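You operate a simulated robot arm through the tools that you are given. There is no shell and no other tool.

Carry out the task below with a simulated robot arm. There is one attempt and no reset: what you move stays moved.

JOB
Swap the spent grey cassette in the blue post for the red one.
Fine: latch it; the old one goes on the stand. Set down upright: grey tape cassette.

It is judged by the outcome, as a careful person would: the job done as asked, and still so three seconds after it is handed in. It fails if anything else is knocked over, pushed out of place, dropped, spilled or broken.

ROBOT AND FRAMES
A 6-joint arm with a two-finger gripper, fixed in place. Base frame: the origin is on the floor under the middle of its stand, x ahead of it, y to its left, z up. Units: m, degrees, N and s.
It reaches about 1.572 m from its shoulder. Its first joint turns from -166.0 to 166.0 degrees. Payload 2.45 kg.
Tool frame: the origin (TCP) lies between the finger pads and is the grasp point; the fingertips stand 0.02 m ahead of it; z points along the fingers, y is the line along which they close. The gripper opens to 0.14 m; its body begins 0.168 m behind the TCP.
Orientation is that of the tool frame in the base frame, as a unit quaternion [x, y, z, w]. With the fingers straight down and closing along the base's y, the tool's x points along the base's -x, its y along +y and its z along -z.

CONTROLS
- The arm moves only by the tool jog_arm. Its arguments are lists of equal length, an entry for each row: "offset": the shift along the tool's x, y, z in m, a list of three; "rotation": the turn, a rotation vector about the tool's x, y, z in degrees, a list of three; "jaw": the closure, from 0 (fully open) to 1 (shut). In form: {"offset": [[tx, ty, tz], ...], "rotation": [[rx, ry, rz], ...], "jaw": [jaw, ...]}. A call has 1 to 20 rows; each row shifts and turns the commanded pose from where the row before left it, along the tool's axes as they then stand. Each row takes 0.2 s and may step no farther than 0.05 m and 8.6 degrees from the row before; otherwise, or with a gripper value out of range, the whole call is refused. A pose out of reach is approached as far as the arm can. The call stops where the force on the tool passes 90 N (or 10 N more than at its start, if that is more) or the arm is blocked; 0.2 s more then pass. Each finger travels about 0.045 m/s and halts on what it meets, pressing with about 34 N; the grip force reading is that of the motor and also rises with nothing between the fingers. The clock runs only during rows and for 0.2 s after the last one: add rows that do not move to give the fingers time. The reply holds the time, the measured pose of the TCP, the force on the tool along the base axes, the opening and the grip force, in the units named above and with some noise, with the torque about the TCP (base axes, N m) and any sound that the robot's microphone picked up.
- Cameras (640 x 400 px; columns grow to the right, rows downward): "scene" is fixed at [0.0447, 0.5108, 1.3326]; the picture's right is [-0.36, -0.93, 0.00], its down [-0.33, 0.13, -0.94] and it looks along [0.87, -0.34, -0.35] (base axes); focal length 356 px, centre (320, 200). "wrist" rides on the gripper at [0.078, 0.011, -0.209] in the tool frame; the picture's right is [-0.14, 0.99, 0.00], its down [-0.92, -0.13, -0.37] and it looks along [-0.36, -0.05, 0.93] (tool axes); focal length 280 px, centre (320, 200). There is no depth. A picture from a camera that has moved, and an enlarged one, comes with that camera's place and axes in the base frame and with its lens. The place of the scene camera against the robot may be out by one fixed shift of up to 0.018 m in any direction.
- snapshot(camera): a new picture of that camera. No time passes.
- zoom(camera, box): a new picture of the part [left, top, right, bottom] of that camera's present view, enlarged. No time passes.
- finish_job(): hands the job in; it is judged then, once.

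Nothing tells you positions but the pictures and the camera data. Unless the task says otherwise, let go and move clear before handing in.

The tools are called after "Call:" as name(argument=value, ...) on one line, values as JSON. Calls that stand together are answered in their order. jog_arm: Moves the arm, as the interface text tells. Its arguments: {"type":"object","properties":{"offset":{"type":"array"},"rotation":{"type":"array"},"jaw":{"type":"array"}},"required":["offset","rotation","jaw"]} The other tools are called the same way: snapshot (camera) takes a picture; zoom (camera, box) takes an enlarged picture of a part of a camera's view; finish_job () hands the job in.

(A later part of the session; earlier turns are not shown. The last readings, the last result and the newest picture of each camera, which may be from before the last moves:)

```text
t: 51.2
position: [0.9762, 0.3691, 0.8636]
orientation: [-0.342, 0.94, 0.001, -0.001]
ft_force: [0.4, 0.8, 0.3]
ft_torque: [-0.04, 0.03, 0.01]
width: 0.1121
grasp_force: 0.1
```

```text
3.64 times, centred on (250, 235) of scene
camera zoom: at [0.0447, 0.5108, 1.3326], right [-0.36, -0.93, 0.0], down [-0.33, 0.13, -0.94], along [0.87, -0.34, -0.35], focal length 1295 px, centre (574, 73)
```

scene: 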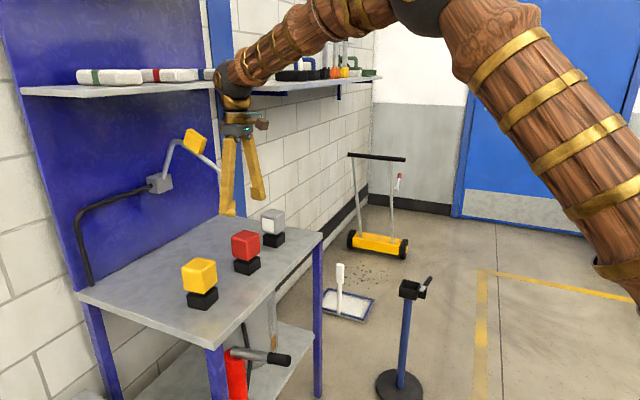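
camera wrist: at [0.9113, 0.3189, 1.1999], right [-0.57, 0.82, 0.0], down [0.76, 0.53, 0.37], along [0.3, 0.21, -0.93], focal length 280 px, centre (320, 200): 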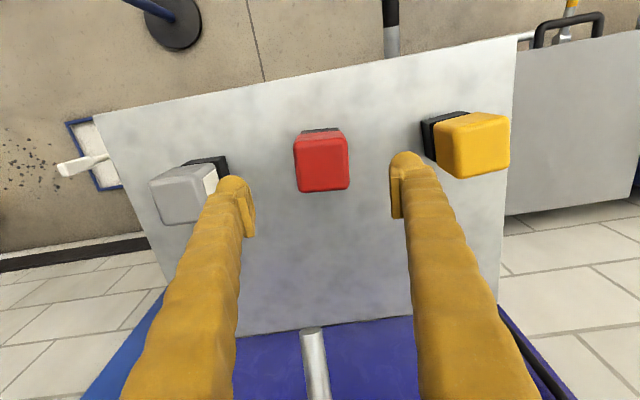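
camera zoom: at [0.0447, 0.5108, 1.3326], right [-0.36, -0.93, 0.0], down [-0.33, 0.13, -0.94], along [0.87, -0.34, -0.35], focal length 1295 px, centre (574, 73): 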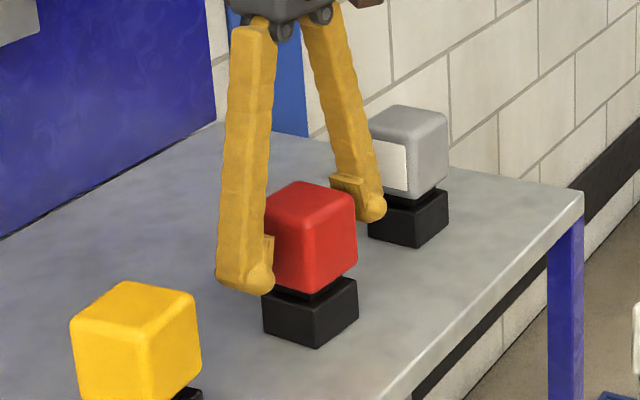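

The red head is centred in the gripper the same way the grey one was. I'll close on it and start a gentle lift.

Call:
jog_arm(offset=[[0, 0, 0], [0, 0, 0], [0, 0, 0], [0, 0, 0], [0, 0, 0], [0, 0, 0]], rotation=[[0, 0, 0], [0, 0, 0], [0, 0, 0], [0, 0, 0], [0, 0, 0], [0, 0, 0]], jaw=[1, 1, 1, 1, 1, 1])

Call:
zoom(camera="wrist", box=[240, 130, 400, 260])

```text
t: 52.6
position: [0.9764, 0.3698, 0.8644]
orientation: [-0.341, 0.94, 0.001, 0.0]
ft_force: [-0.4, -1.2, 0.5]
ft_torque: [0.03, 0.02, -0.02]
width: 0.0648
grasp_force: 34.4
```

```text
3.08 times, centred on (320, 195) of wrist
camera zoom: at [0.909, 0.3264, 1.072], right [-0.53, 0.85, 0.0], down [0.79, 0.49, 0.37], along [0.31, 0.2, -0.93], focal length 863 px, centre (320, 215)
```

zoom: 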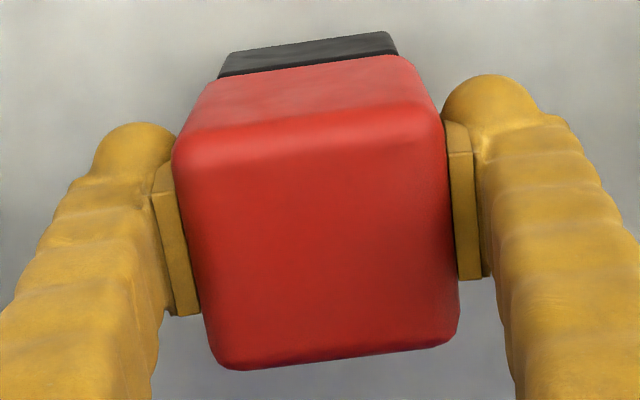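

Red is gripped at the same width, 0.065 m. I'll lift it straight up and check that it comes up cleanly.

Call:
jog_arm(offset=[[0, 0, -0.005], [0, 0, -0.015], [0, 0, -0.04], [0, 0, -0.05], [0, 0, -0.045], [0, 0, 0]], rotation=[[0, 0, 0], [0, 0, 0], [0, 0, 0], [0, 0, 0], [0, 0, 0], [0, 0, 0]], jaw=[1, 1, 1, 1, 1, 1])

Call:
snapshot(camera="scene")

Call:
zoom(camera="scene", box=[210, 130, 300, 290])

```text
t: 54.0
position: [0.9786, 0.3688, 1.0196]
orientation: [-0.341, 0.94, 0.0, 0.0]
ft_force: [0.5, -0.1, -1.8]
ft_torque: [-0.01, 0.02, 0.02]
width: 0.065
grasp_force: 34.1
```

```text
taken
```

scene: 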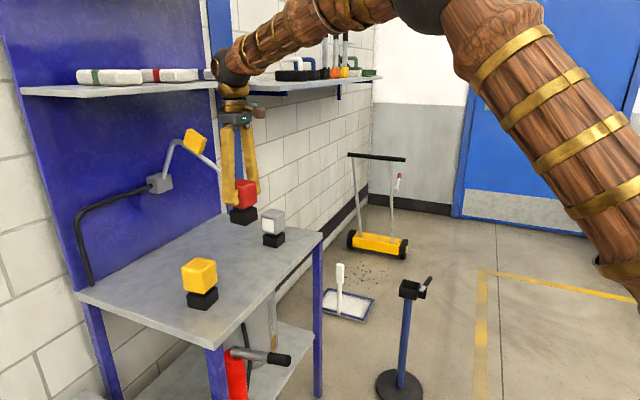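

```text
2.50 times, centred on (255, 210) of scene
camera zoom: at [0.0447, 0.5108, 1.3326], right [-0.36, -0.93, 0.0], down [-0.33, 0.13, -0.94], along [0.87, -0.34, -0.35], focal length 890 px, centre (482, 175)
```

zoom: 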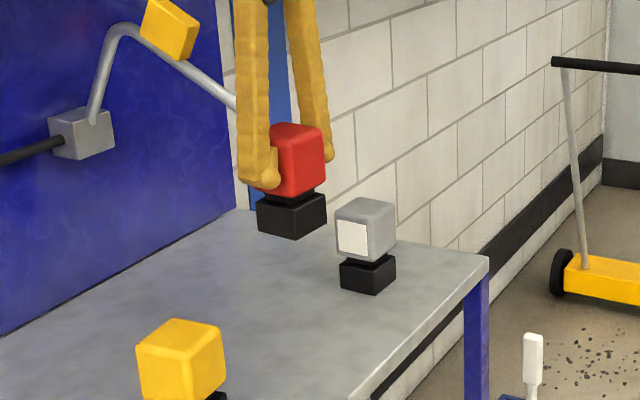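

Red is held well and the bench is undisturbed. I'll carry it at this height to above the post and match the socket yaw.

Call:
jog_arm(offset=[[0.0259, -0.036, 0], [0.0259, -0.036, 0], [0.0259, -0.036, 0], [0.0259, -0.036, 0], [0.0259, -0.036, 0], [0.0259, -0.036, 0], [0.0259, -0.036, 0], [0.0259, -0.036, 0], [0.0259, -0.036, 0], [0.0259, -0.036, 0], [0.0259, -0.036, 0], [0.0259, -0.036, 0], [0.0259, -0.036, 0], [0.0259, -0.036, 0], [0, 0, 0], [0, 0, 0.045], [0, 0, 0.045], [0, 0, 0.045], [0, 0, 0.045], [0, 0, 0]], rotation=[[0, 0, 0], [0, 0, 0], [0, 0, 0], [0, 0, 0], [0, 0, 0], [0, 0, 0], [0, 0, 0], [0, 0, 0], [0, 0, 0], [0, 0, 0], [0, 0, 0], [0, 0, 0], [0, 0, 0], [0, 0, 0], [0, 0, -3.1], [0, 0, 0], [0, 0, 0], [0, 0, 0], [0, 0, 0], [0, 0, 0]], jaw=[1, 1, 1, 1, 1, 1, 1, 1, 1, 1, 1, 1, 1, 1, 1, 1, 1, 1, 1, 1])

Call:
snapshot(camera="wrist")

Call:
zoom(camera="scene", box=[350, 180, 470, 310])

Call:
zoom(camera="scene", box=[390, 255, 450, 305])

```text
t: 58.2
position: [1.0234, -0.2483, 0.8376]
orientation: [-0.366, 0.93, 0.0, 0.0]
ft_force: [-0.2, 0.7, -1.3]
ft_torque: [-0.01, 0.01, 0.04]
width: 0.0648
grasp_force: 33.6
```

```text
taken
camera wrist: at [0.9581, -0.2958, 1.0466], right [-0.58, 0.82, 0.0], down [0.76, 0.53, 0.37], along [0.3, 0.21, -0.93], focal length 280 px, centre (320, 200)
```

wrist: 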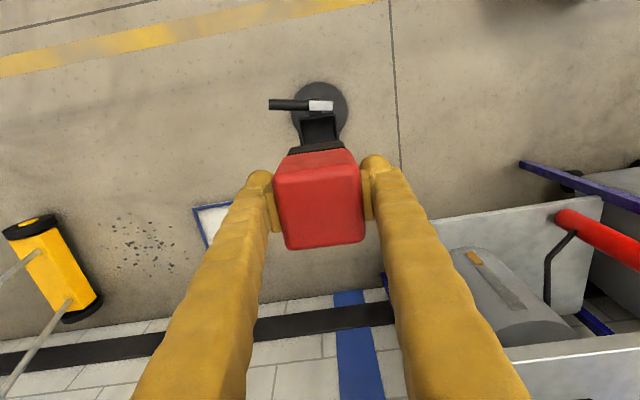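

```text
3.08 times, centred on (410, 245) of scene
camera zoom: at [0.0447, 0.5108, 1.3326], right [-0.36, -0.93, 0.0], down [-0.33, 0.13, -0.94], along [0.87, -0.34, -0.35], focal length 1096 px, centre (43, 62)
```

zoom: 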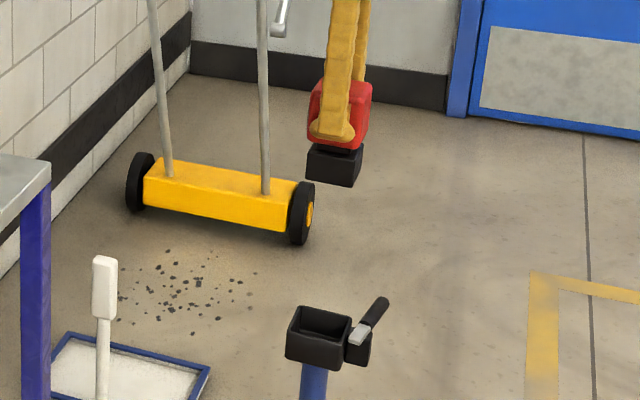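

```text
8.00 times, centred on (420, 280) of scene
camera zoom: at [0.0447, 0.5108, 1.3326], right [-0.36, -0.93, 0.0], down [-0.33, 0.13, -0.94], along [0.87, -0.34, -0.35], focal length 2850 px, centre (-480, -440)
```

zoom: 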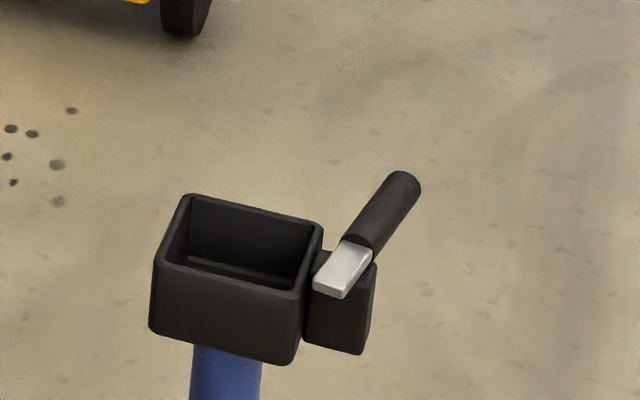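

The post hasn't moved. I'll go down to the height where I photographed the grey one above the socket, for a direct comparison.

Call:
jog_arm(offset=[[0, 0, 0.03], [0, 0, 0.0225], [0, 0, 0]], rotation=[[0, 0, 0], [0, 0, 0], [0, 0, 0]], jaw=[1, 1, 1])

Call:
zoom(camera="wrist", box=[260, 80, 380, 170])

Call:
zoom(camera="scene", box=[398, 215, 428, 245])

Call:
zoom(camera="scene", box=[350, 180, 470, 310])

```text
t: 59.0
position: [1.0224, -0.2497, 0.7857]
orientation: [-0.366, 0.93, 0.001, 0.0]
ft_force: [-0.2, -0.7, -2.0]
ft_torque: [-0.03, 0.01, 0.01]
width: 0.0648
grasp_force: 33.9
```

```text
4.44 times, centred on (320, 125) of wrist
camera zoom: at [0.9574, -0.2962, 0.9943], right [-0.57, 0.82, 0.0], down [0.76, 0.53, 0.37], along [0.3, 0.21, -0.93], focal length 1246 px, centre (320, 533)
```

zoom: 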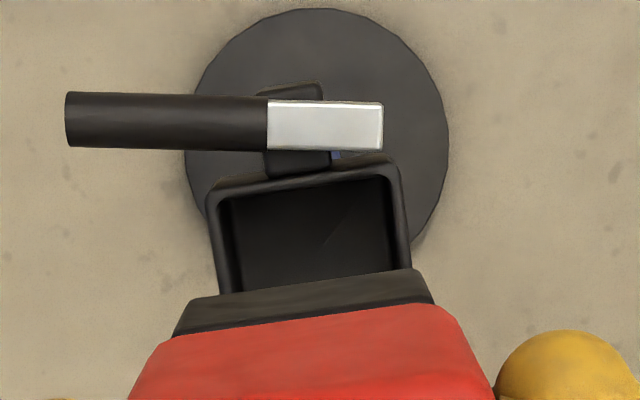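

```text
13.33 times, centred on (413, 230) of scene
camera zoom: at [0.0447, 0.5108, 1.3326], right [-0.36, -0.93, 0.0], down [-0.33, 0.13, -0.94], along [0.87, -0.34, -0.35], focal length 4749 px, centre (-920, -200)
```

zoom: 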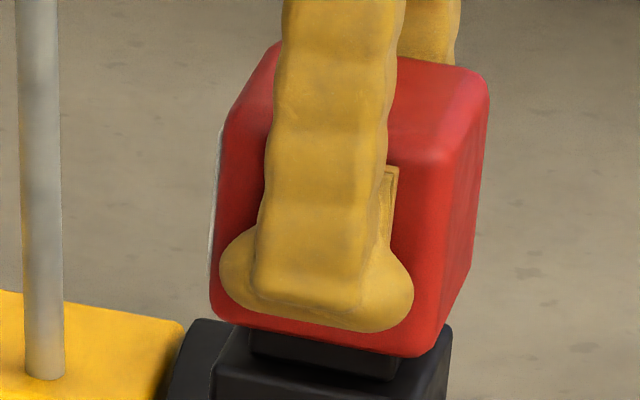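

```text
3.08 times, centred on (410, 245) of scene
camera zoom: at [0.0447, 0.5108, 1.3326], right [-0.36, -0.93, 0.0], down [-0.33, 0.13, -0.94], along [0.87, -0.34, -0.35], focal length 1096 px, centre (43, 62)
```

zoom: 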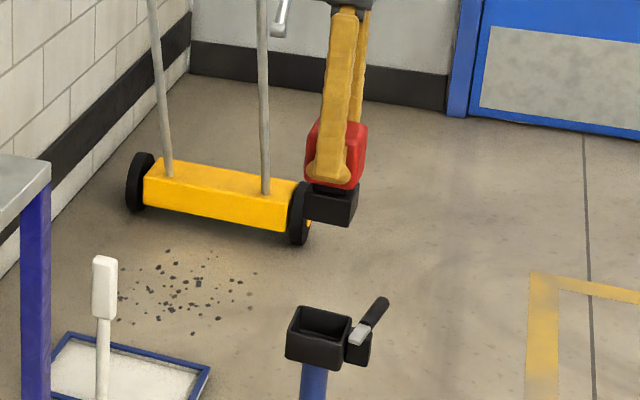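

The red cassette also has a white label. In this hold it faces away from the robot, whereas the old one's label faced the bench side. The foot looks square, so I'll turn it 90° to seat it the same way round.

Call:
jog_arm(offset=[[0, 0, 0], [0, 0, 0], [0, 0, 0], [0, 0, 0], [0, 0, 0], [0, 0, 0], [0, 0, 0], [0, 0, 0], [0, 0, 0], [0, 0, 0], [0, 0, 0], [0, 0, 0]], rotation=[[0, 0, -8.1818], [0, 0, -8.1818], [0, 0, -8.1818], [0, 0, -8.1818], [0, 0, -8.1818], [0, 0, -8.1818], [0, 0, -8.1818], [0, 0, -8.1818], [0, 0, -8.1818], [0, 0, -8.1818], [0, 0, -8.1818], [0, 0, 0]], jaw=[1, 1, 1, 1, 1, 1, 1, 1, 1, 1, 1, 1])

Call:
snapshot(camera="wrist")

Call:
zoom(camera="scene", box=[350, 180, 470, 310])

Call:
zoom(camera="scene", box=[398, 215, 428, 245])

```text
t: 61.6
position: [1.0224, -0.2501, 0.7846]
orientation: [0.917, -0.398, -0.001, -0.001]
ft_force: [0.1, 0.2, -2.1]
ft_torque: [0.01, -0.02, 0.0]
width: 0.0648
grasp_force: 34.2
```

```text
taken
camera wrist: at [1.0673, -0.3161, 0.9938], right [-0.82, -0.58, 0.0], down [-0.54, 0.76, 0.37], along [-0.21, 0.3, -0.93], focal length 280 px, centre (320, 200)
```

wrist: 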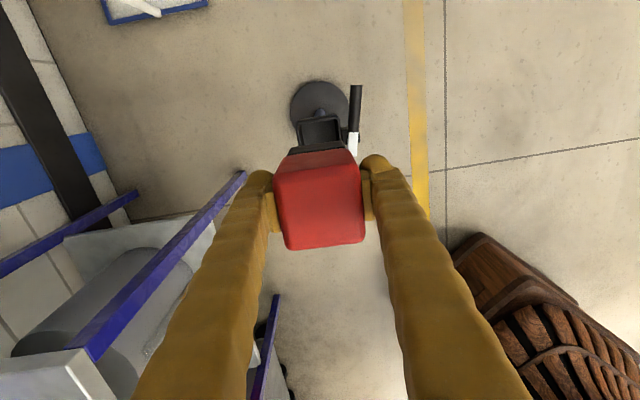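

```text
3.08 times, centred on (410, 245) of scene
camera zoom: at [0.0447, 0.5108, 1.3326], right [-0.36, -0.93, 0.0], down [-0.33, 0.13, -0.94], along [0.87, -0.34, -0.35], focal length 1096 px, centre (43, 62)
```

zoom: 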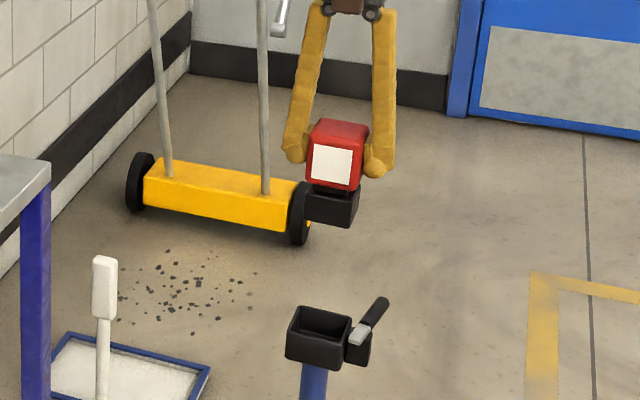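

```text
13.33 times, centred on (413, 230) of scene
camera zoom: at [0.0447, 0.5108, 1.3326], right [-0.36, -0.93, 0.0], down [-0.33, 0.13, -0.94], along [0.87, -0.34, -0.35], focal length 4749 px, centre (-920, -200)
```

zoom: 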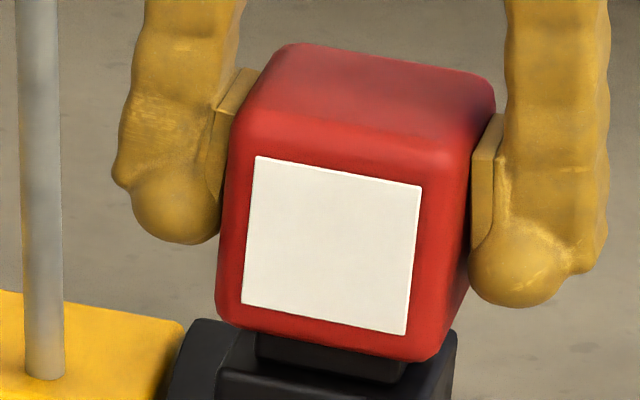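

The label now faces the same way the old one did. I'll check alignment of the foot over the socket from this side.

Call:
zoom(camera="wrist", box=[260, 80, 380, 170])

```text
4.44 times, centred on (320, 125) of wrist
camera zoom: at [1.0673, -0.3161, 0.9938], right [-0.82, -0.58, 0.0], down [-0.54, 0.76, 0.37], along [-0.21, 0.3, -0.93], focal length 1246 px, centre (320, 533)
```

zoom: 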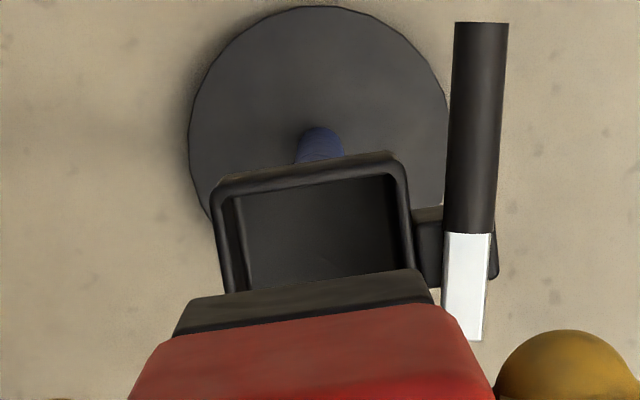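

By my estimate the foot is centred over the socket to within 1–2 mm. I'll go down to just above the rim and check again.

Call:
jog_arm(offset=[[0.0012, 0, 0.04], [0, 0, 0.04], [0, 0, 0.04], [0, 0, 0.022], [0, 0, 0]], rotation=[[0, 0, 0], [0, 0, 0], [0, 0, 0], [0, 0, 0], [0, 0, 0]], jaw=[1, 1, 1, 1, 1])

Call:
zoom(camera="scene", box=[390, 255, 450, 305])

Call:
zoom(camera="wrist", box=[260, 110, 380, 200])

Call:
zoom(camera="scene", box=[395, 272, 427, 300])

```text
t: 62.8
position: [1.0223, -0.2506, 0.6428]
orientation: [0.917, -0.399, -0.001, 0.0]
ft_force: [1.1, 0.7, -1.7]
ft_torque: [0.01, -0.01, 0.02]
width: 0.0651
grasp_force: 34.2
```

```text
8.00 times, centred on (420, 280) of scene
camera zoom: at [0.0447, 0.5108, 1.3326], right [-0.36, -0.93, 0.0], down [-0.33, 0.13, -0.94], along [0.87, -0.34, -0.35], focal length 2850 px, centre (-480, -440)
```

zoom: 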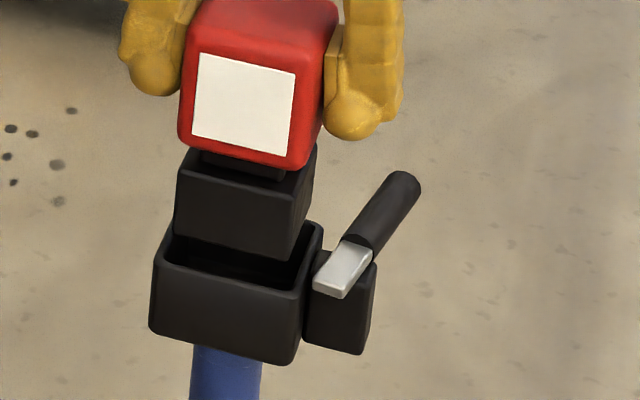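

```text
4.44 times, centred on (320, 155) of wrist
camera zoom: at [1.0676, -0.3172, 0.8511], right [-0.82, -0.57, 0.0], down [-0.53, 0.76, 0.37], along [-0.21, 0.3, -0.93], focal length 1246 px, centre (320, 400)
```

zoom: 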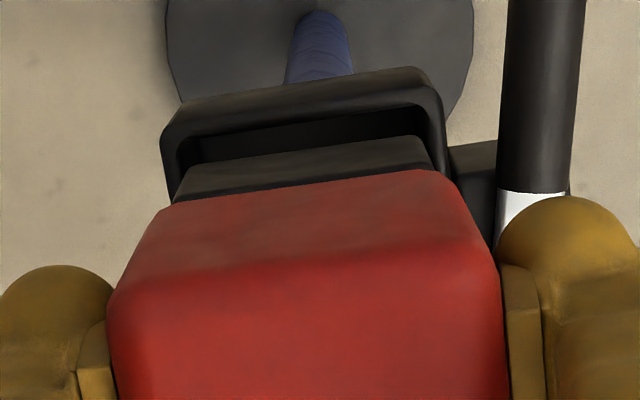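

```text
14.29 times, centred on (411, 286) of scene
camera zoom: at [0.0447, 0.5108, 1.3326], right [-0.36, -0.93, 0.0], down [-0.33, 0.13, -0.94], along [0.87, -0.34, -0.35], focal length 5089 px, centre (-980, -1029)
```

zoom: 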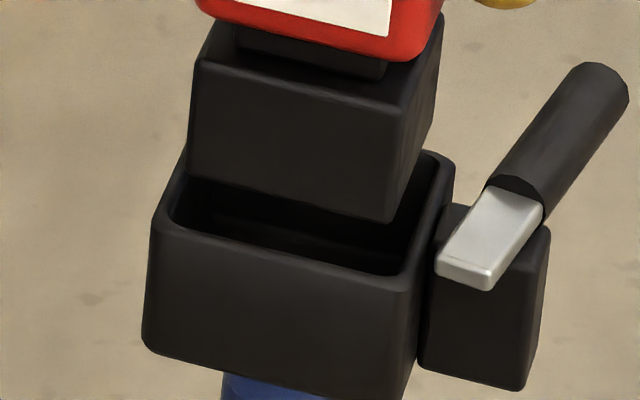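

The foot is centred over the opening in both directions. I'll lower it in, watching the forces.

Call:
jog_arm(offset=[[0, 0, 0.006], [0, 0, 0.006], [0, 0, 0.006], [0, 0, 0.006], [0, 0, 0]], rotation=[[0, 0, 0], [0, 0, 0], [0, 0, 0], [0, 0, 0], [0, 0, 0]], jaw=[1, 1, 1, 1, 1])

Call:
zoom(camera="scene", box=[390, 255, 450, 305])

Call:
zoom(camera="wrist", box=[260, 110, 380, 200])

```text
t: 64.0
position: [1.023, -0.2508, 0.6195]
orientation: [0.917, -0.399, -0.001, 0.0]
ft_force: [0.5, -0.7, -2.3]
ft_torque: [-0.12, -0.03, 0.04]
width: 0.0649
grasp_force: 33.7
```

```text
8.00 times, centred on (420, 280) of scene
camera zoom: at [0.0447, 0.5108, 1.3326], right [-0.36, -0.93, 0.0], down [-0.33, 0.13, -0.94], along [0.87, -0.34, -0.35], focal length 2850 px, centre (-480, -440)
```

zoom: 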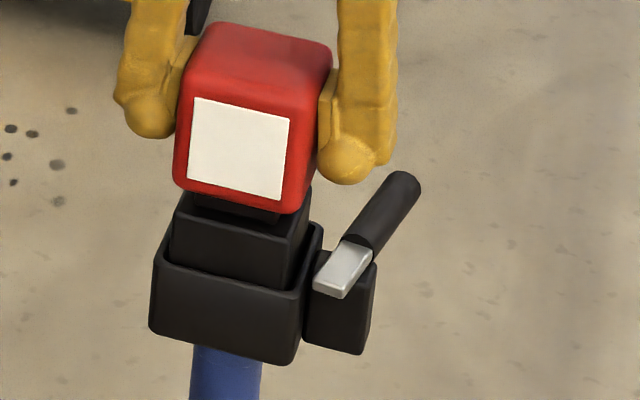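

```text
4.44 times, centred on (320, 155) of wrist
camera zoom: at [1.0677, -0.3167, 0.8275], right [-0.82, -0.57, 0.0], down [-0.53, 0.76, 0.37], along [-0.21, 0.3, -0.93], focal length 1246 px, centre (320, 400)
```

zoom: 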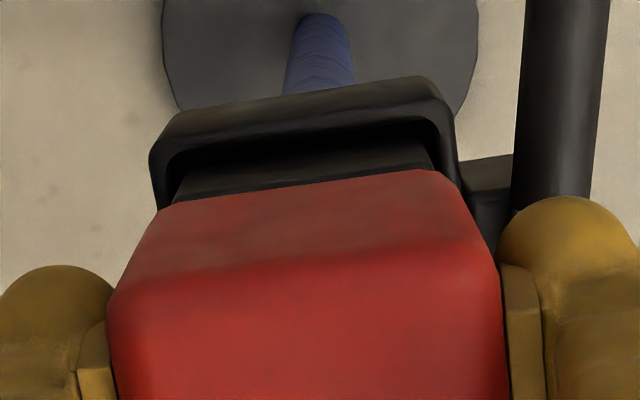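

Call:
jog_arm(offset=[[0, 0, 0.005], [0, 0, 0.005], [0, 0, 0.005], [0, 0, 0.004], [0, 0, 0]], rotation=[[0, 0, 0], [0, 0, 0], [0, 0, 0], [0, 0, 0], [0, 0, 0]], jaw=[1, 1, 1, 1, 1])

Call:
zoom(camera="scene", box=[390, 255, 450, 305])

Call:
zoom(camera="wrist", box=[260, 110, 380, 200])

```text
t: 65.2
position: [1.0234, -0.2493, 0.6005]
orientation: [0.917, -0.399, 0.0, 0.0]
ft_force: [0.2, 0.3, -1.9]
ft_torque: [0.02, 0.01, 0.0]
width: 0.0646
grasp_force: 34.5
```

```text
8.00 times, centred on (420, 280) of scene
camera zoom: at [0.0447, 0.5108, 1.3326], right [-0.36, -0.93, 0.0], down [-0.33, 0.13, -0.94], along [0.87, -0.34, -0.35], focal length 2850 px, centre (-480, -440)
```

zoom: 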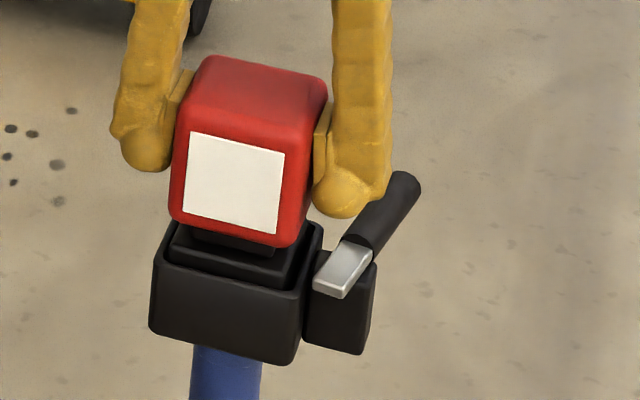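

```text
4.44 times, centred on (320, 155) of wrist
camera zoom: at [1.0681, -0.3165, 0.8087], right [-0.82, -0.57, 0.0], down [-0.53, 0.76, 0.37], along [-0.21, 0.3, -0.93], focal length 1246 px, centre (320, 400)
```

zoom: 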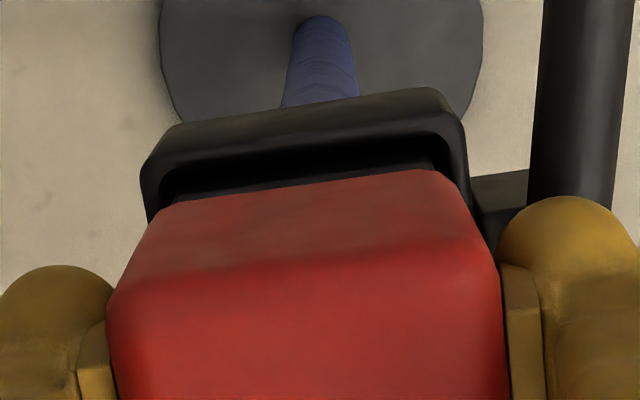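

Call:
jog_arm(offset=[[0, 0, 0.002], [0, 0, 0.002], [0, 0, 0]], rotation=[[0, 0, 0], [0, 0, 0], [0, 0, 0]], jaw=[1, 1, 1])

Call:
zoom(camera="scene", box=[390, 255, 450, 305])

```text
t: 66.0
position: [1.0214, -0.2495, 0.5966]
orientation: [0.917, -0.399, -0.002, 0.0]
ft_force: [0.7, -1.3, -3.0]
ft_torque: [-0.04, -0.01, 0.01]
width: 0.0648
grasp_force: 33.4
```

```text
8.00 times, centred on (420, 280) of scene
camera zoom: at [0.0447, 0.5108, 1.3326], right [-0.36, -0.93, 0.0], down [-0.33, 0.13, -0.94], along [0.87, -0.34, -0.35], focal length 2850 px, centre (-480, -440)
```

zoom: 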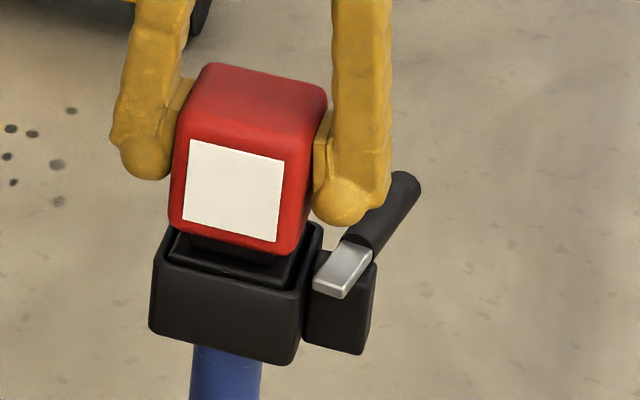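

Call:
jog_arm(offset=[[0, 0, 0.001], [0, 0, 0.001], [0, 0, 0]], rotation=[[0, 0, 0], [0, 0, 0], [0, 0, 0]], jaw=[1, 1, 1])

Call:
zoom(camera="scene", box=[390, 255, 450, 305])

```text
t: 66.8
position: [1.0221, -0.2495, 0.5933]
orientation: [0.917, -0.399, 0.0, -0.001]
ft_force: [0.6, -1.5, -2.0]
ft_torque: [-0.02, -0.04, 0.0]
width: 0.065
grasp_force: 34.2
```

```text
8.00 times, centred on (420, 280) of scene
camera zoom: at [0.0447, 0.5108, 1.3326], right [-0.36, -0.93, 0.0], down [-0.33, 0.13, -0.94], along [0.87, -0.34, -0.35], focal length 2850 px, centre (-480, -440)
```

zoom: 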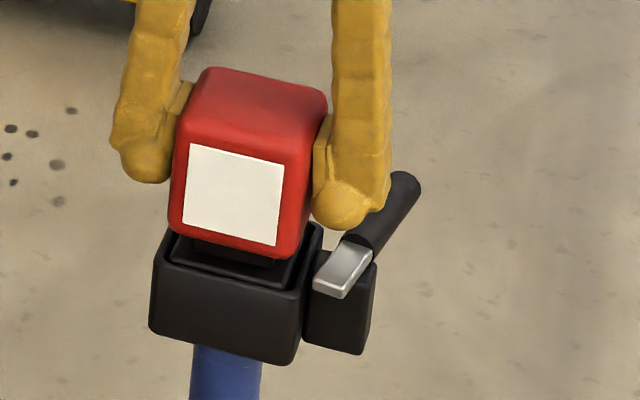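

Call:
jog_arm(offset=[[0, 0, 0.001], [0, 0, 0.001], [0, 0, 0]], rotation=[[0, 0, 0], [0, 0, 0], [0, 0, 0]], jaw=[1, 1, 1])

Call:
zoom(camera="scene", box=[390, 255, 450, 305])

```text
t: 67.6
position: [1.0229, -0.2498, 0.5924]
orientation: [0.917, -0.399, 0.0, -0.001]
ft_force: [-4.7, 3.4, 19.1]
ft_torque: [0.25, 0.39, 0.04]
width: 0.0646
grasp_force: 33.8
```

```text
8.00 times, centred on (420, 280) of scene
camera zoom: at [0.0447, 0.5108, 1.3326], right [-0.36, -0.93, 0.0], down [-0.33, 0.13, -0.94], along [0.87, -0.34, -0.35], focal length 2850 px, centre (-480, -440)
```

zoom: 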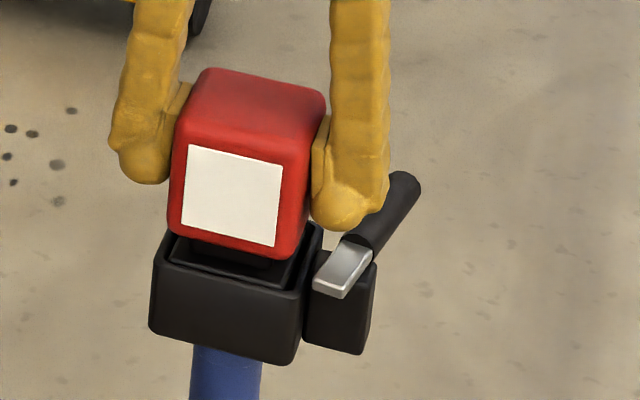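

The foot has bottomed out at about the expected height, reading 19 N, and the post is still. I'll relieve the pressure and open the fingers.

Call:
jog_arm(offset=[[0, 0, -0.0008], [0, 0, 0]], rotation=[[0, 0, 0], [0, 0, 0]], jaw=[1, 1])

```text
t: 68.2
position: [1.0222, -0.2493, 0.5928]
orientation: [0.917, -0.399, 0.0, -0.001]
ft_force: [3.6, 2.1, 10.1]
ft_torque: [-0.06, -0.28, 0.07]
width: 0.0646
grasp_force: 33.8
```

Call:
jog_arm(offset=[[0, 0, -0.0003], [0, 0, 0], [0, 0, 0], [0, 0, 0], [0, 0, 0]], rotation=[[0, 0, 0], [0, 0, 0], [0, 0, 0], [0, 0, 0], [0, 0, 0]], jaw=[0.52, 0.48, 0.4, 0.3, 0.3])

Call:
zoom(camera="scene", box=[390, 255, 450, 305])

Call:
snapshot(camera="wrist")

```text
t: 69.4
position: [1.0231, -0.2498, 0.5931]
orientation: [0.917, -0.399, -0.001, 0.0]
ft_force: [0.6, 0.5, -0.6]
ft_torque: [0.01, -0.04, 0.01]
width: 0.098
grasp_force: 0.1
```

```text
8.00 times, centred on (420, 280) of scene
camera zoom: at [0.0447, 0.5108, 1.3326], right [-0.36, -0.93, 0.0], down [-0.33, 0.13, -0.94], along [0.87, -0.34, -0.35], focal length 2850 px, centre (-480, -440)
```

zoom: 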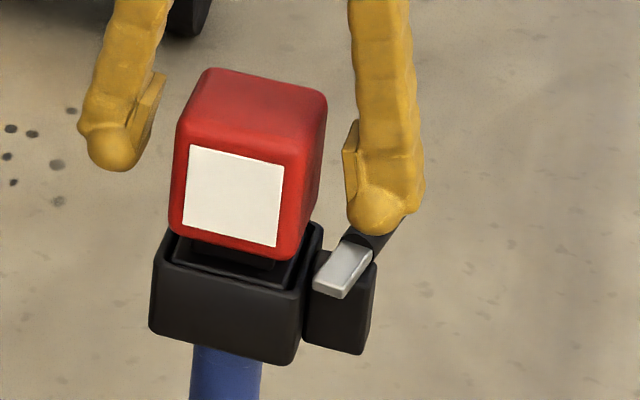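

```text
taken
camera wrist: at [1.0681, -0.3165, 0.8018], right [-0.82, -0.57, 0.0], down [-0.53, 0.76, 0.37], along [-0.21, 0.3, -0.93], focal length 280 px, centre (320, 200)
```

wrist: 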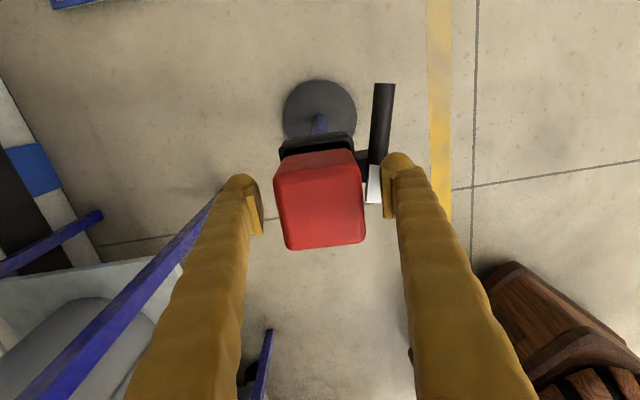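

Red is seated with its label the same way round as the old one, and the fingers are open. Now I'll rise and reposition around the lever handle to close the latch.

Call:
jog_arm(offset=[[0, 0, -0.01], [0, 0, -0.03], [0, 0, -0.045], [0, 0, -0.05], [0, 0, -0.05], [0, 0, 0], [0, 0, 0], [0.0348, 0.0211, 0], [0.0348, 0.0211, 0], [0, 0, 0]], rotation=[[0, 0, 0], [0, 0, 0], [0, 0, 0], [0, 0, 0], [0, 0, 0], [0, 0, 8], [0, 0, 8], [0, 0, 0], [0, 0, 0], [0, 0, 0]], jaw=[0.3, 0.3, 0.3, 0.3, 0.3, 0.6, 0.6, 0.6, 0.6, 0.6])

Call:
snapshot(camera="wrist")

Call:
zoom(camera="wrist", box=[240, 90, 400, 230])

Call:
snapshot(camera="scene")

```text
t: 71.6
position: [1.0153, -0.3314, 0.7781]
orientation: [0.853, -0.522, -0.001, 0.0]
ft_force: [0.0, 0.1, 0.7]
ft_torque: [0.01, 0.01, 0.0]
width: 0.056
grasp_force: 0.2
```

```text
taken
camera wrist: at [1.0414, -0.4075, 0.9868], right [-0.95, -0.33, 0.0], down [-0.3, 0.88, 0.37], along [-0.12, 0.35, -0.93], focal length 280 px, centre (320, 200)
```

wrist: 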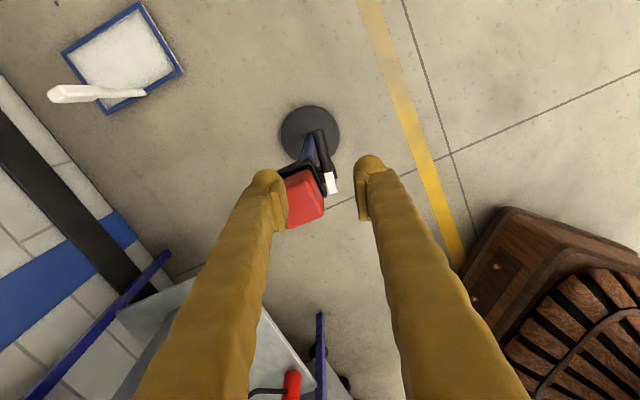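

```text
2.86 times, centred on (320, 160) of wrist
camera zoom: at [1.0414, -0.4075, 0.9868], right [-0.95, -0.33, 0.0], down [-0.3, 0.88, 0.37], along [-0.12, 0.35, -0.93], focal length 801 px, centre (320, 314)
```

zoom: 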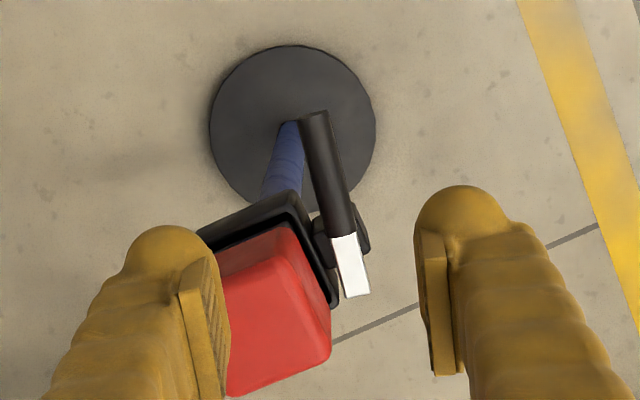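

```text
taken
```

scene: 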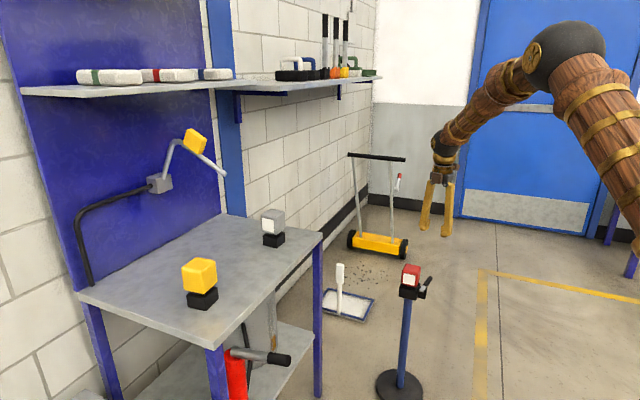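

The handle lies between the fingers, in line with the tool. I'll shift slightly outward along the handle for clearance from the socket and lower the fingers around it.

Call:
jog_arm(offset=[[0.006, 0, 0.02], [0, 0, 0.04], [0, 0, 0.04], [0, 0, 0.04], [0, 0, 0.04], [0, 0, 0.03], [0, 0, 0.014], [0, 0, 0]], rotation=[[0, 0, 0], [0, 0, 0], [0, 0, 0], [0, 0, 0], [0, 0, 0], [0, 0, 0], [0, 0, 0], [0, 0, 0]], jaw=[0.6, 0.6, 0.6, 0.6, 0.6, 0.6, 0.6, 0.6])

Call:
zoom(camera="wrist", box=[240, 130, 400, 400])

Call:
zoom(camera="scene", box=[390, 255, 450, 305])

```text
t: 73.4
position: [1.0192, -0.336, 0.5546]
orientation: [0.853, -0.522, -0.001, -0.001]
ft_force: [0.2, -0.8, -0.3]
ft_torque: [0.0, 0.02, -0.03]
width: 0.0559
grasp_force: 0.1
```

```text
1.48 times, centred on (320, 265) of wrist
camera zoom: at [1.0449, -0.4127, 0.7627], right [-0.95, -0.33, 0.0], down [-0.3, 0.88, 0.37], along [-0.12, 0.35, -0.93], focal length 415 px, centre (320, 104)
```

zoom: 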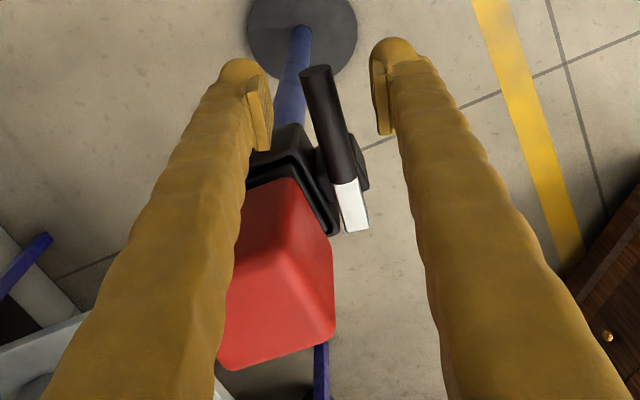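

```text
8.00 times, centred on (420, 280) of scene
camera zoom: at [0.0447, 0.5108, 1.3326], right [-0.36, -0.93, 0.0], down [-0.33, 0.13, -0.94], along [0.87, -0.34, -0.35], focal length 2850 px, centre (-480, -440)
```

zoom: 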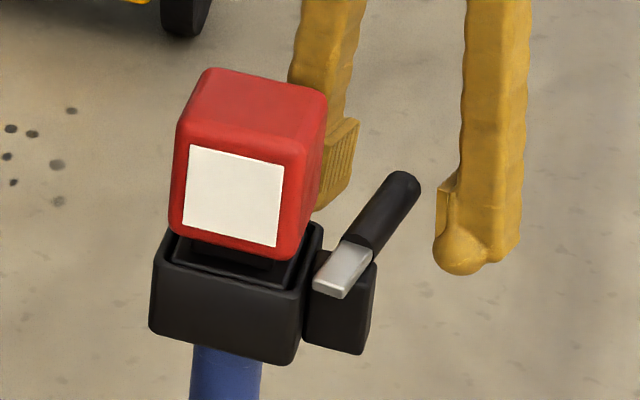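

The fingers are around the handle with clearance. I'll bring the left finger to the handle and start swinging it closed in an arc.

Call:
jog_arm(offset=[[0, 0.01, 0], [0, 0.008, 0], [-0.0026, 0.0082, 0], [-0.0026, 0.0082, 0], [0, 0, 0]], rotation=[[0, 0, 0], [0, 0, 0], [0, 0, 8], [0, 0, 8], [0, 0, 0]], jaw=[0.6, 0.6, 0.6, 0.6, 0.6])

Call:
zoom(camera="wrist", box=[240, 130, 400, 400])

Call:
zoom(camera="scene", box=[390, 255, 450, 305])

```text
t: 74.6
position: [0.9861, -0.3465, 0.5531]
orientation: [0.771, -0.636, 0.0, -0.001]
ft_force: [0.2, -0.6, 0.0]
ft_torque: [-0.01, -0.03, 0.0]
width: 0.0558
grasp_force: 0.1
```

```text
1.48 times, centred on (320, 265) of wrist
camera zoom: at [0.9901, -0.427, 0.7625], right [-1.0, -0.05, 0.0], down [-0.05, 0.93, 0.37], along [-0.02, 0.37, -0.93], focal length 415 px, centre (320, 104)
```

zoom: 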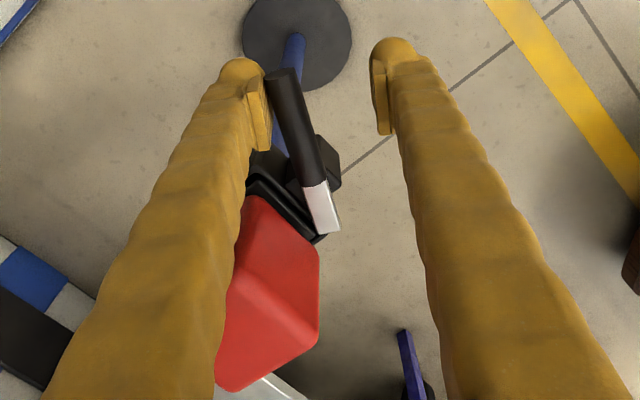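

```text
8.00 times, centred on (420, 280) of scene
camera zoom: at [0.0447, 0.5108, 1.3326], right [-0.36, -0.93, 0.0], down [-0.33, 0.13, -0.94], along [0.87, -0.34, -0.35], focal length 2850 px, centre (-480, -440)
```

zoom: 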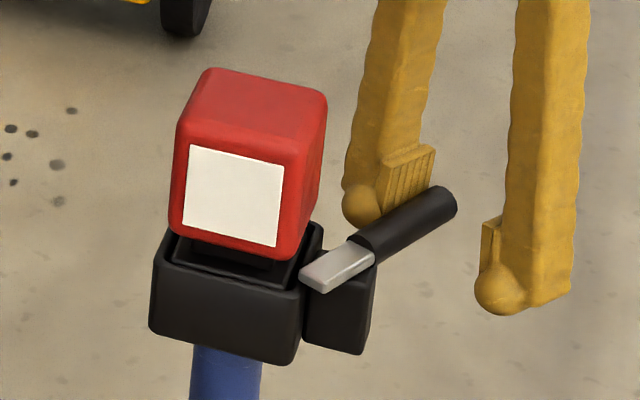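

The lever follows with negligible force and the post is still. I'll continue the arc.

Call:
jog_arm(offset=[[-0.0026, 0.0082, 0], [-0.0026, 0.0082, 0], [-0.0026, 0.0082, 0], [0, 0, 0]], rotation=[[0, 0, 8], [0, 0, 8], [0, 0, 8], [0, 0, 0]], jaw=[0.6, 0.6, 0.6, 0.6])

Call:
zoom(camera="wrist", box=[240, 130, 400, 400])

Call:
zoom(camera="scene", box=[390, 255, 450, 305])

```text
t: 75.6
position: [0.9615, -0.3401, 0.5542]
orientation: [-0.622, 0.783, 0.001, 0.0]
ft_force: [-0.7, -0.6, 0.6]
ft_torque: [0.01, 0.0, -0.01]
width: 0.056
grasp_force: 0.0
```

```text
1.48 times, centred on (320, 265) of wrist
camera zoom: at [0.9329, -0.4153, 0.7625], right [-0.93, 0.36, 0.0], down [0.33, 0.87, 0.37], along [0.13, 0.35, -0.93], focal length 415 px, centre (320, 104)
```

zoom: 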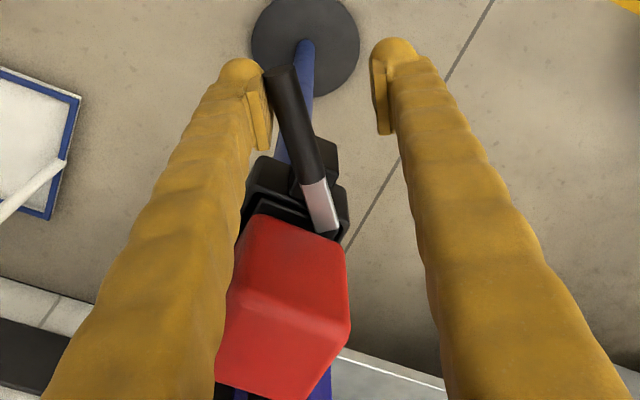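

```text
8.00 times, centred on (420, 280) of scene
camera zoom: at [0.0447, 0.5108, 1.3326], right [-0.36, -0.93, 0.0], down [-0.33, 0.13, -0.94], along [0.87, -0.34, -0.35], focal length 2850 px, centre (-480, -440)
```

zoom: 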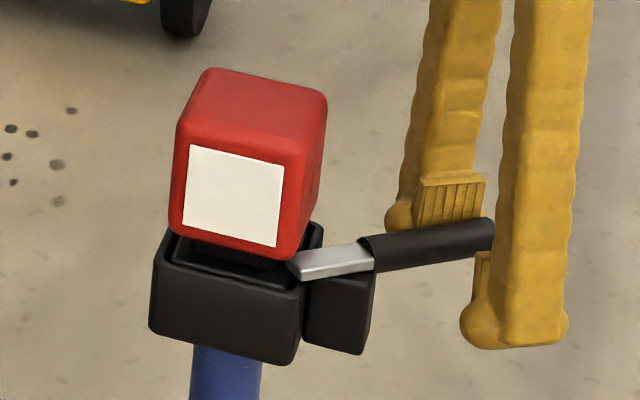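

Call:
jog_arm(offset=[[-0.0026, 0.0082, 0], [-0.0026, 0.0082, 0], [0, 0, 0]], rotation=[[0, 0, 8], [0, 0, 8], [0, 0, 0]], jaw=[0.6, 0.6, 0.6])

Call:
zoom(camera="wrist", box=[240, 130, 400, 400])

Call:
zoom(camera="scene", box=[390, 255, 450, 305])

```text
t: 76.4
position: [0.9473, -0.3307, 0.5554]
orientation: [-0.507, 0.862, 0.001, -0.001]
ft_force: [-0.1, 0.2, 0.1]
ft_torque: [-0.01, -0.01, 0.02]
width: 0.056
grasp_force: 0.1
```

```text
1.48 times, centred on (320, 265) of wrist
camera zoom: at [0.8995, -0.3948, 0.7629], right [-0.8, 0.6, 0.0], down [0.56, 0.74, 0.37], along [0.22, 0.3, -0.93], focal length 415 px, centre (320, 104)
```

zoom: 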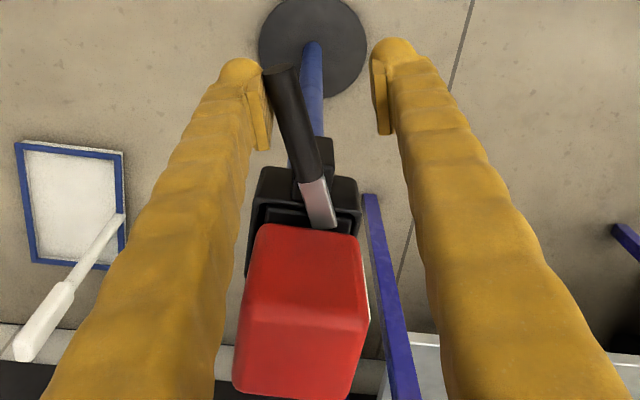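

```text
8.00 times, centred on (420, 280) of scene
camera zoom: at [0.0447, 0.5108, 1.3326], right [-0.36, -0.93, 0.0], down [-0.33, 0.13, -0.94], along [0.87, -0.34, -0.35], focal length 2850 px, centre (-480, -440)
```

zoom: 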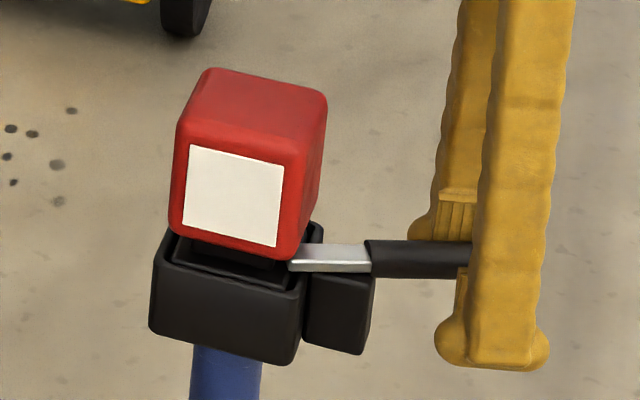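

Call:
jog_arm(offset=[[-0.0026, 0.0082, 0], [-0.0013, 0.0042, 0], [0, 0, 0]], rotation=[[0, 0, 8], [0, 0, 4], [0, 0, 0]], jaw=[0.6, 0.6, 0.6])

Call:
zoom(camera="wrist", box=[240, 130, 400, 400])

Call:
zoom(camera="scene", box=[390, 255, 450, 305])

```text
t: 77.2
position: [0.9384, -0.3203, 0.5545]
orientation: [-0.414, 0.91, 0.001, -0.001]
ft_force: [0.2, -0.7, -0.2]
ft_torque: [0.0, 0.01, 0.01]
width: 0.0562
grasp_force: 0.1
```

```text
1.48 times, centred on (320, 265) of wrist
camera zoom: at [0.8787, -0.3737, 0.7627], right [-0.66, 0.75, 0.0], down [0.7, 0.61, 0.37], along [0.28, 0.24, -0.93], focal length 415 px, centre (320, 104)
```

zoom: 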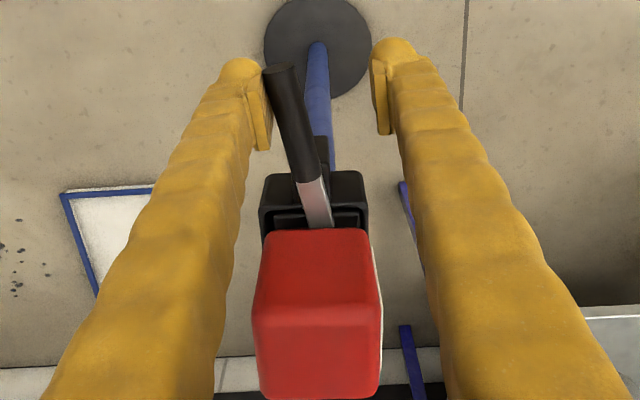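

```text
8.00 times, centred on (420, 280) of scene
camera zoom: at [0.0447, 0.5108, 1.3326], right [-0.36, -0.93, 0.0], down [-0.33, 0.13, -0.94], along [0.87, -0.34, -0.35], focal length 2850 px, centre (-480, -440)
```

zoom: 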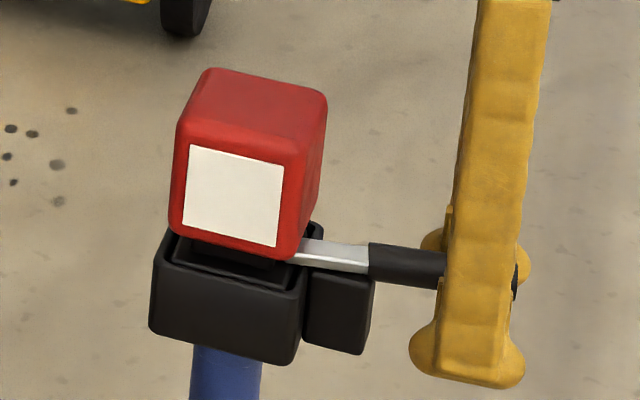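

Call:
jog_arm(offset=[[-0.0013, 0.0042, 0], [0, 0, 0]], rotation=[[0, 0, 4], [0, 0, 0]], jaw=[0.6, 0.6])

Call:
zoom(camera="wrist", box=[240, 130, 400, 400])

Call:
zoom(camera="scene", box=[390, 255, 450, 305])

```text
t: 77.8
position: [0.9348, -0.317, 0.5533]
orientation: [-0.382, 0.924, 0.0, 0.001]
ft_force: [0.4, 0.5, 0.4]
ft_torque: [-0.05, 0.03, -0.01]
width: 0.0561
grasp_force: 0.1
```

```text
1.48 times, centred on (320, 265) of wrist
camera zoom: at [0.8732, -0.3657, 0.7628], right [-0.6, 0.8, 0.0], down [0.74, 0.56, 0.37], along [0.29, 0.22, -0.93], focal length 415 px, centre (320, 104)
```

zoom: 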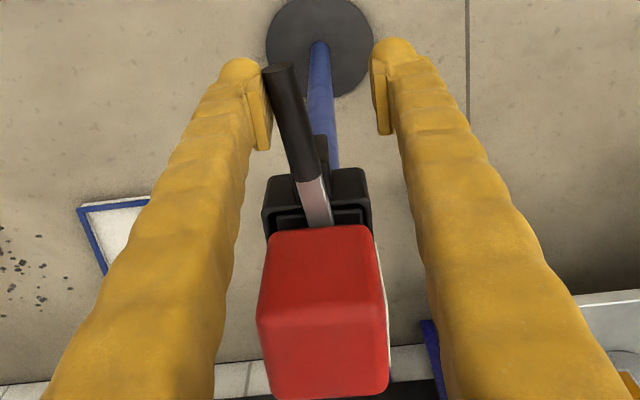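

```text
8.00 times, centred on (420, 280) of scene
camera zoom: at [0.0447, 0.5108, 1.3326], right [-0.36, -0.93, 0.0], down [-0.33, 0.13, -0.94], along [0.87, -0.34, -0.35], focal length 2850 px, centre (-480, -440)
```

zoom: 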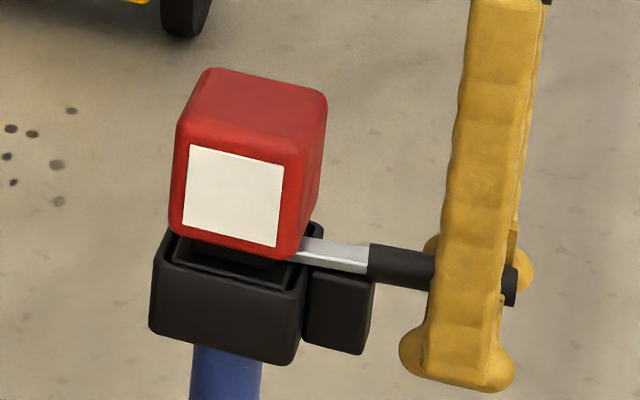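

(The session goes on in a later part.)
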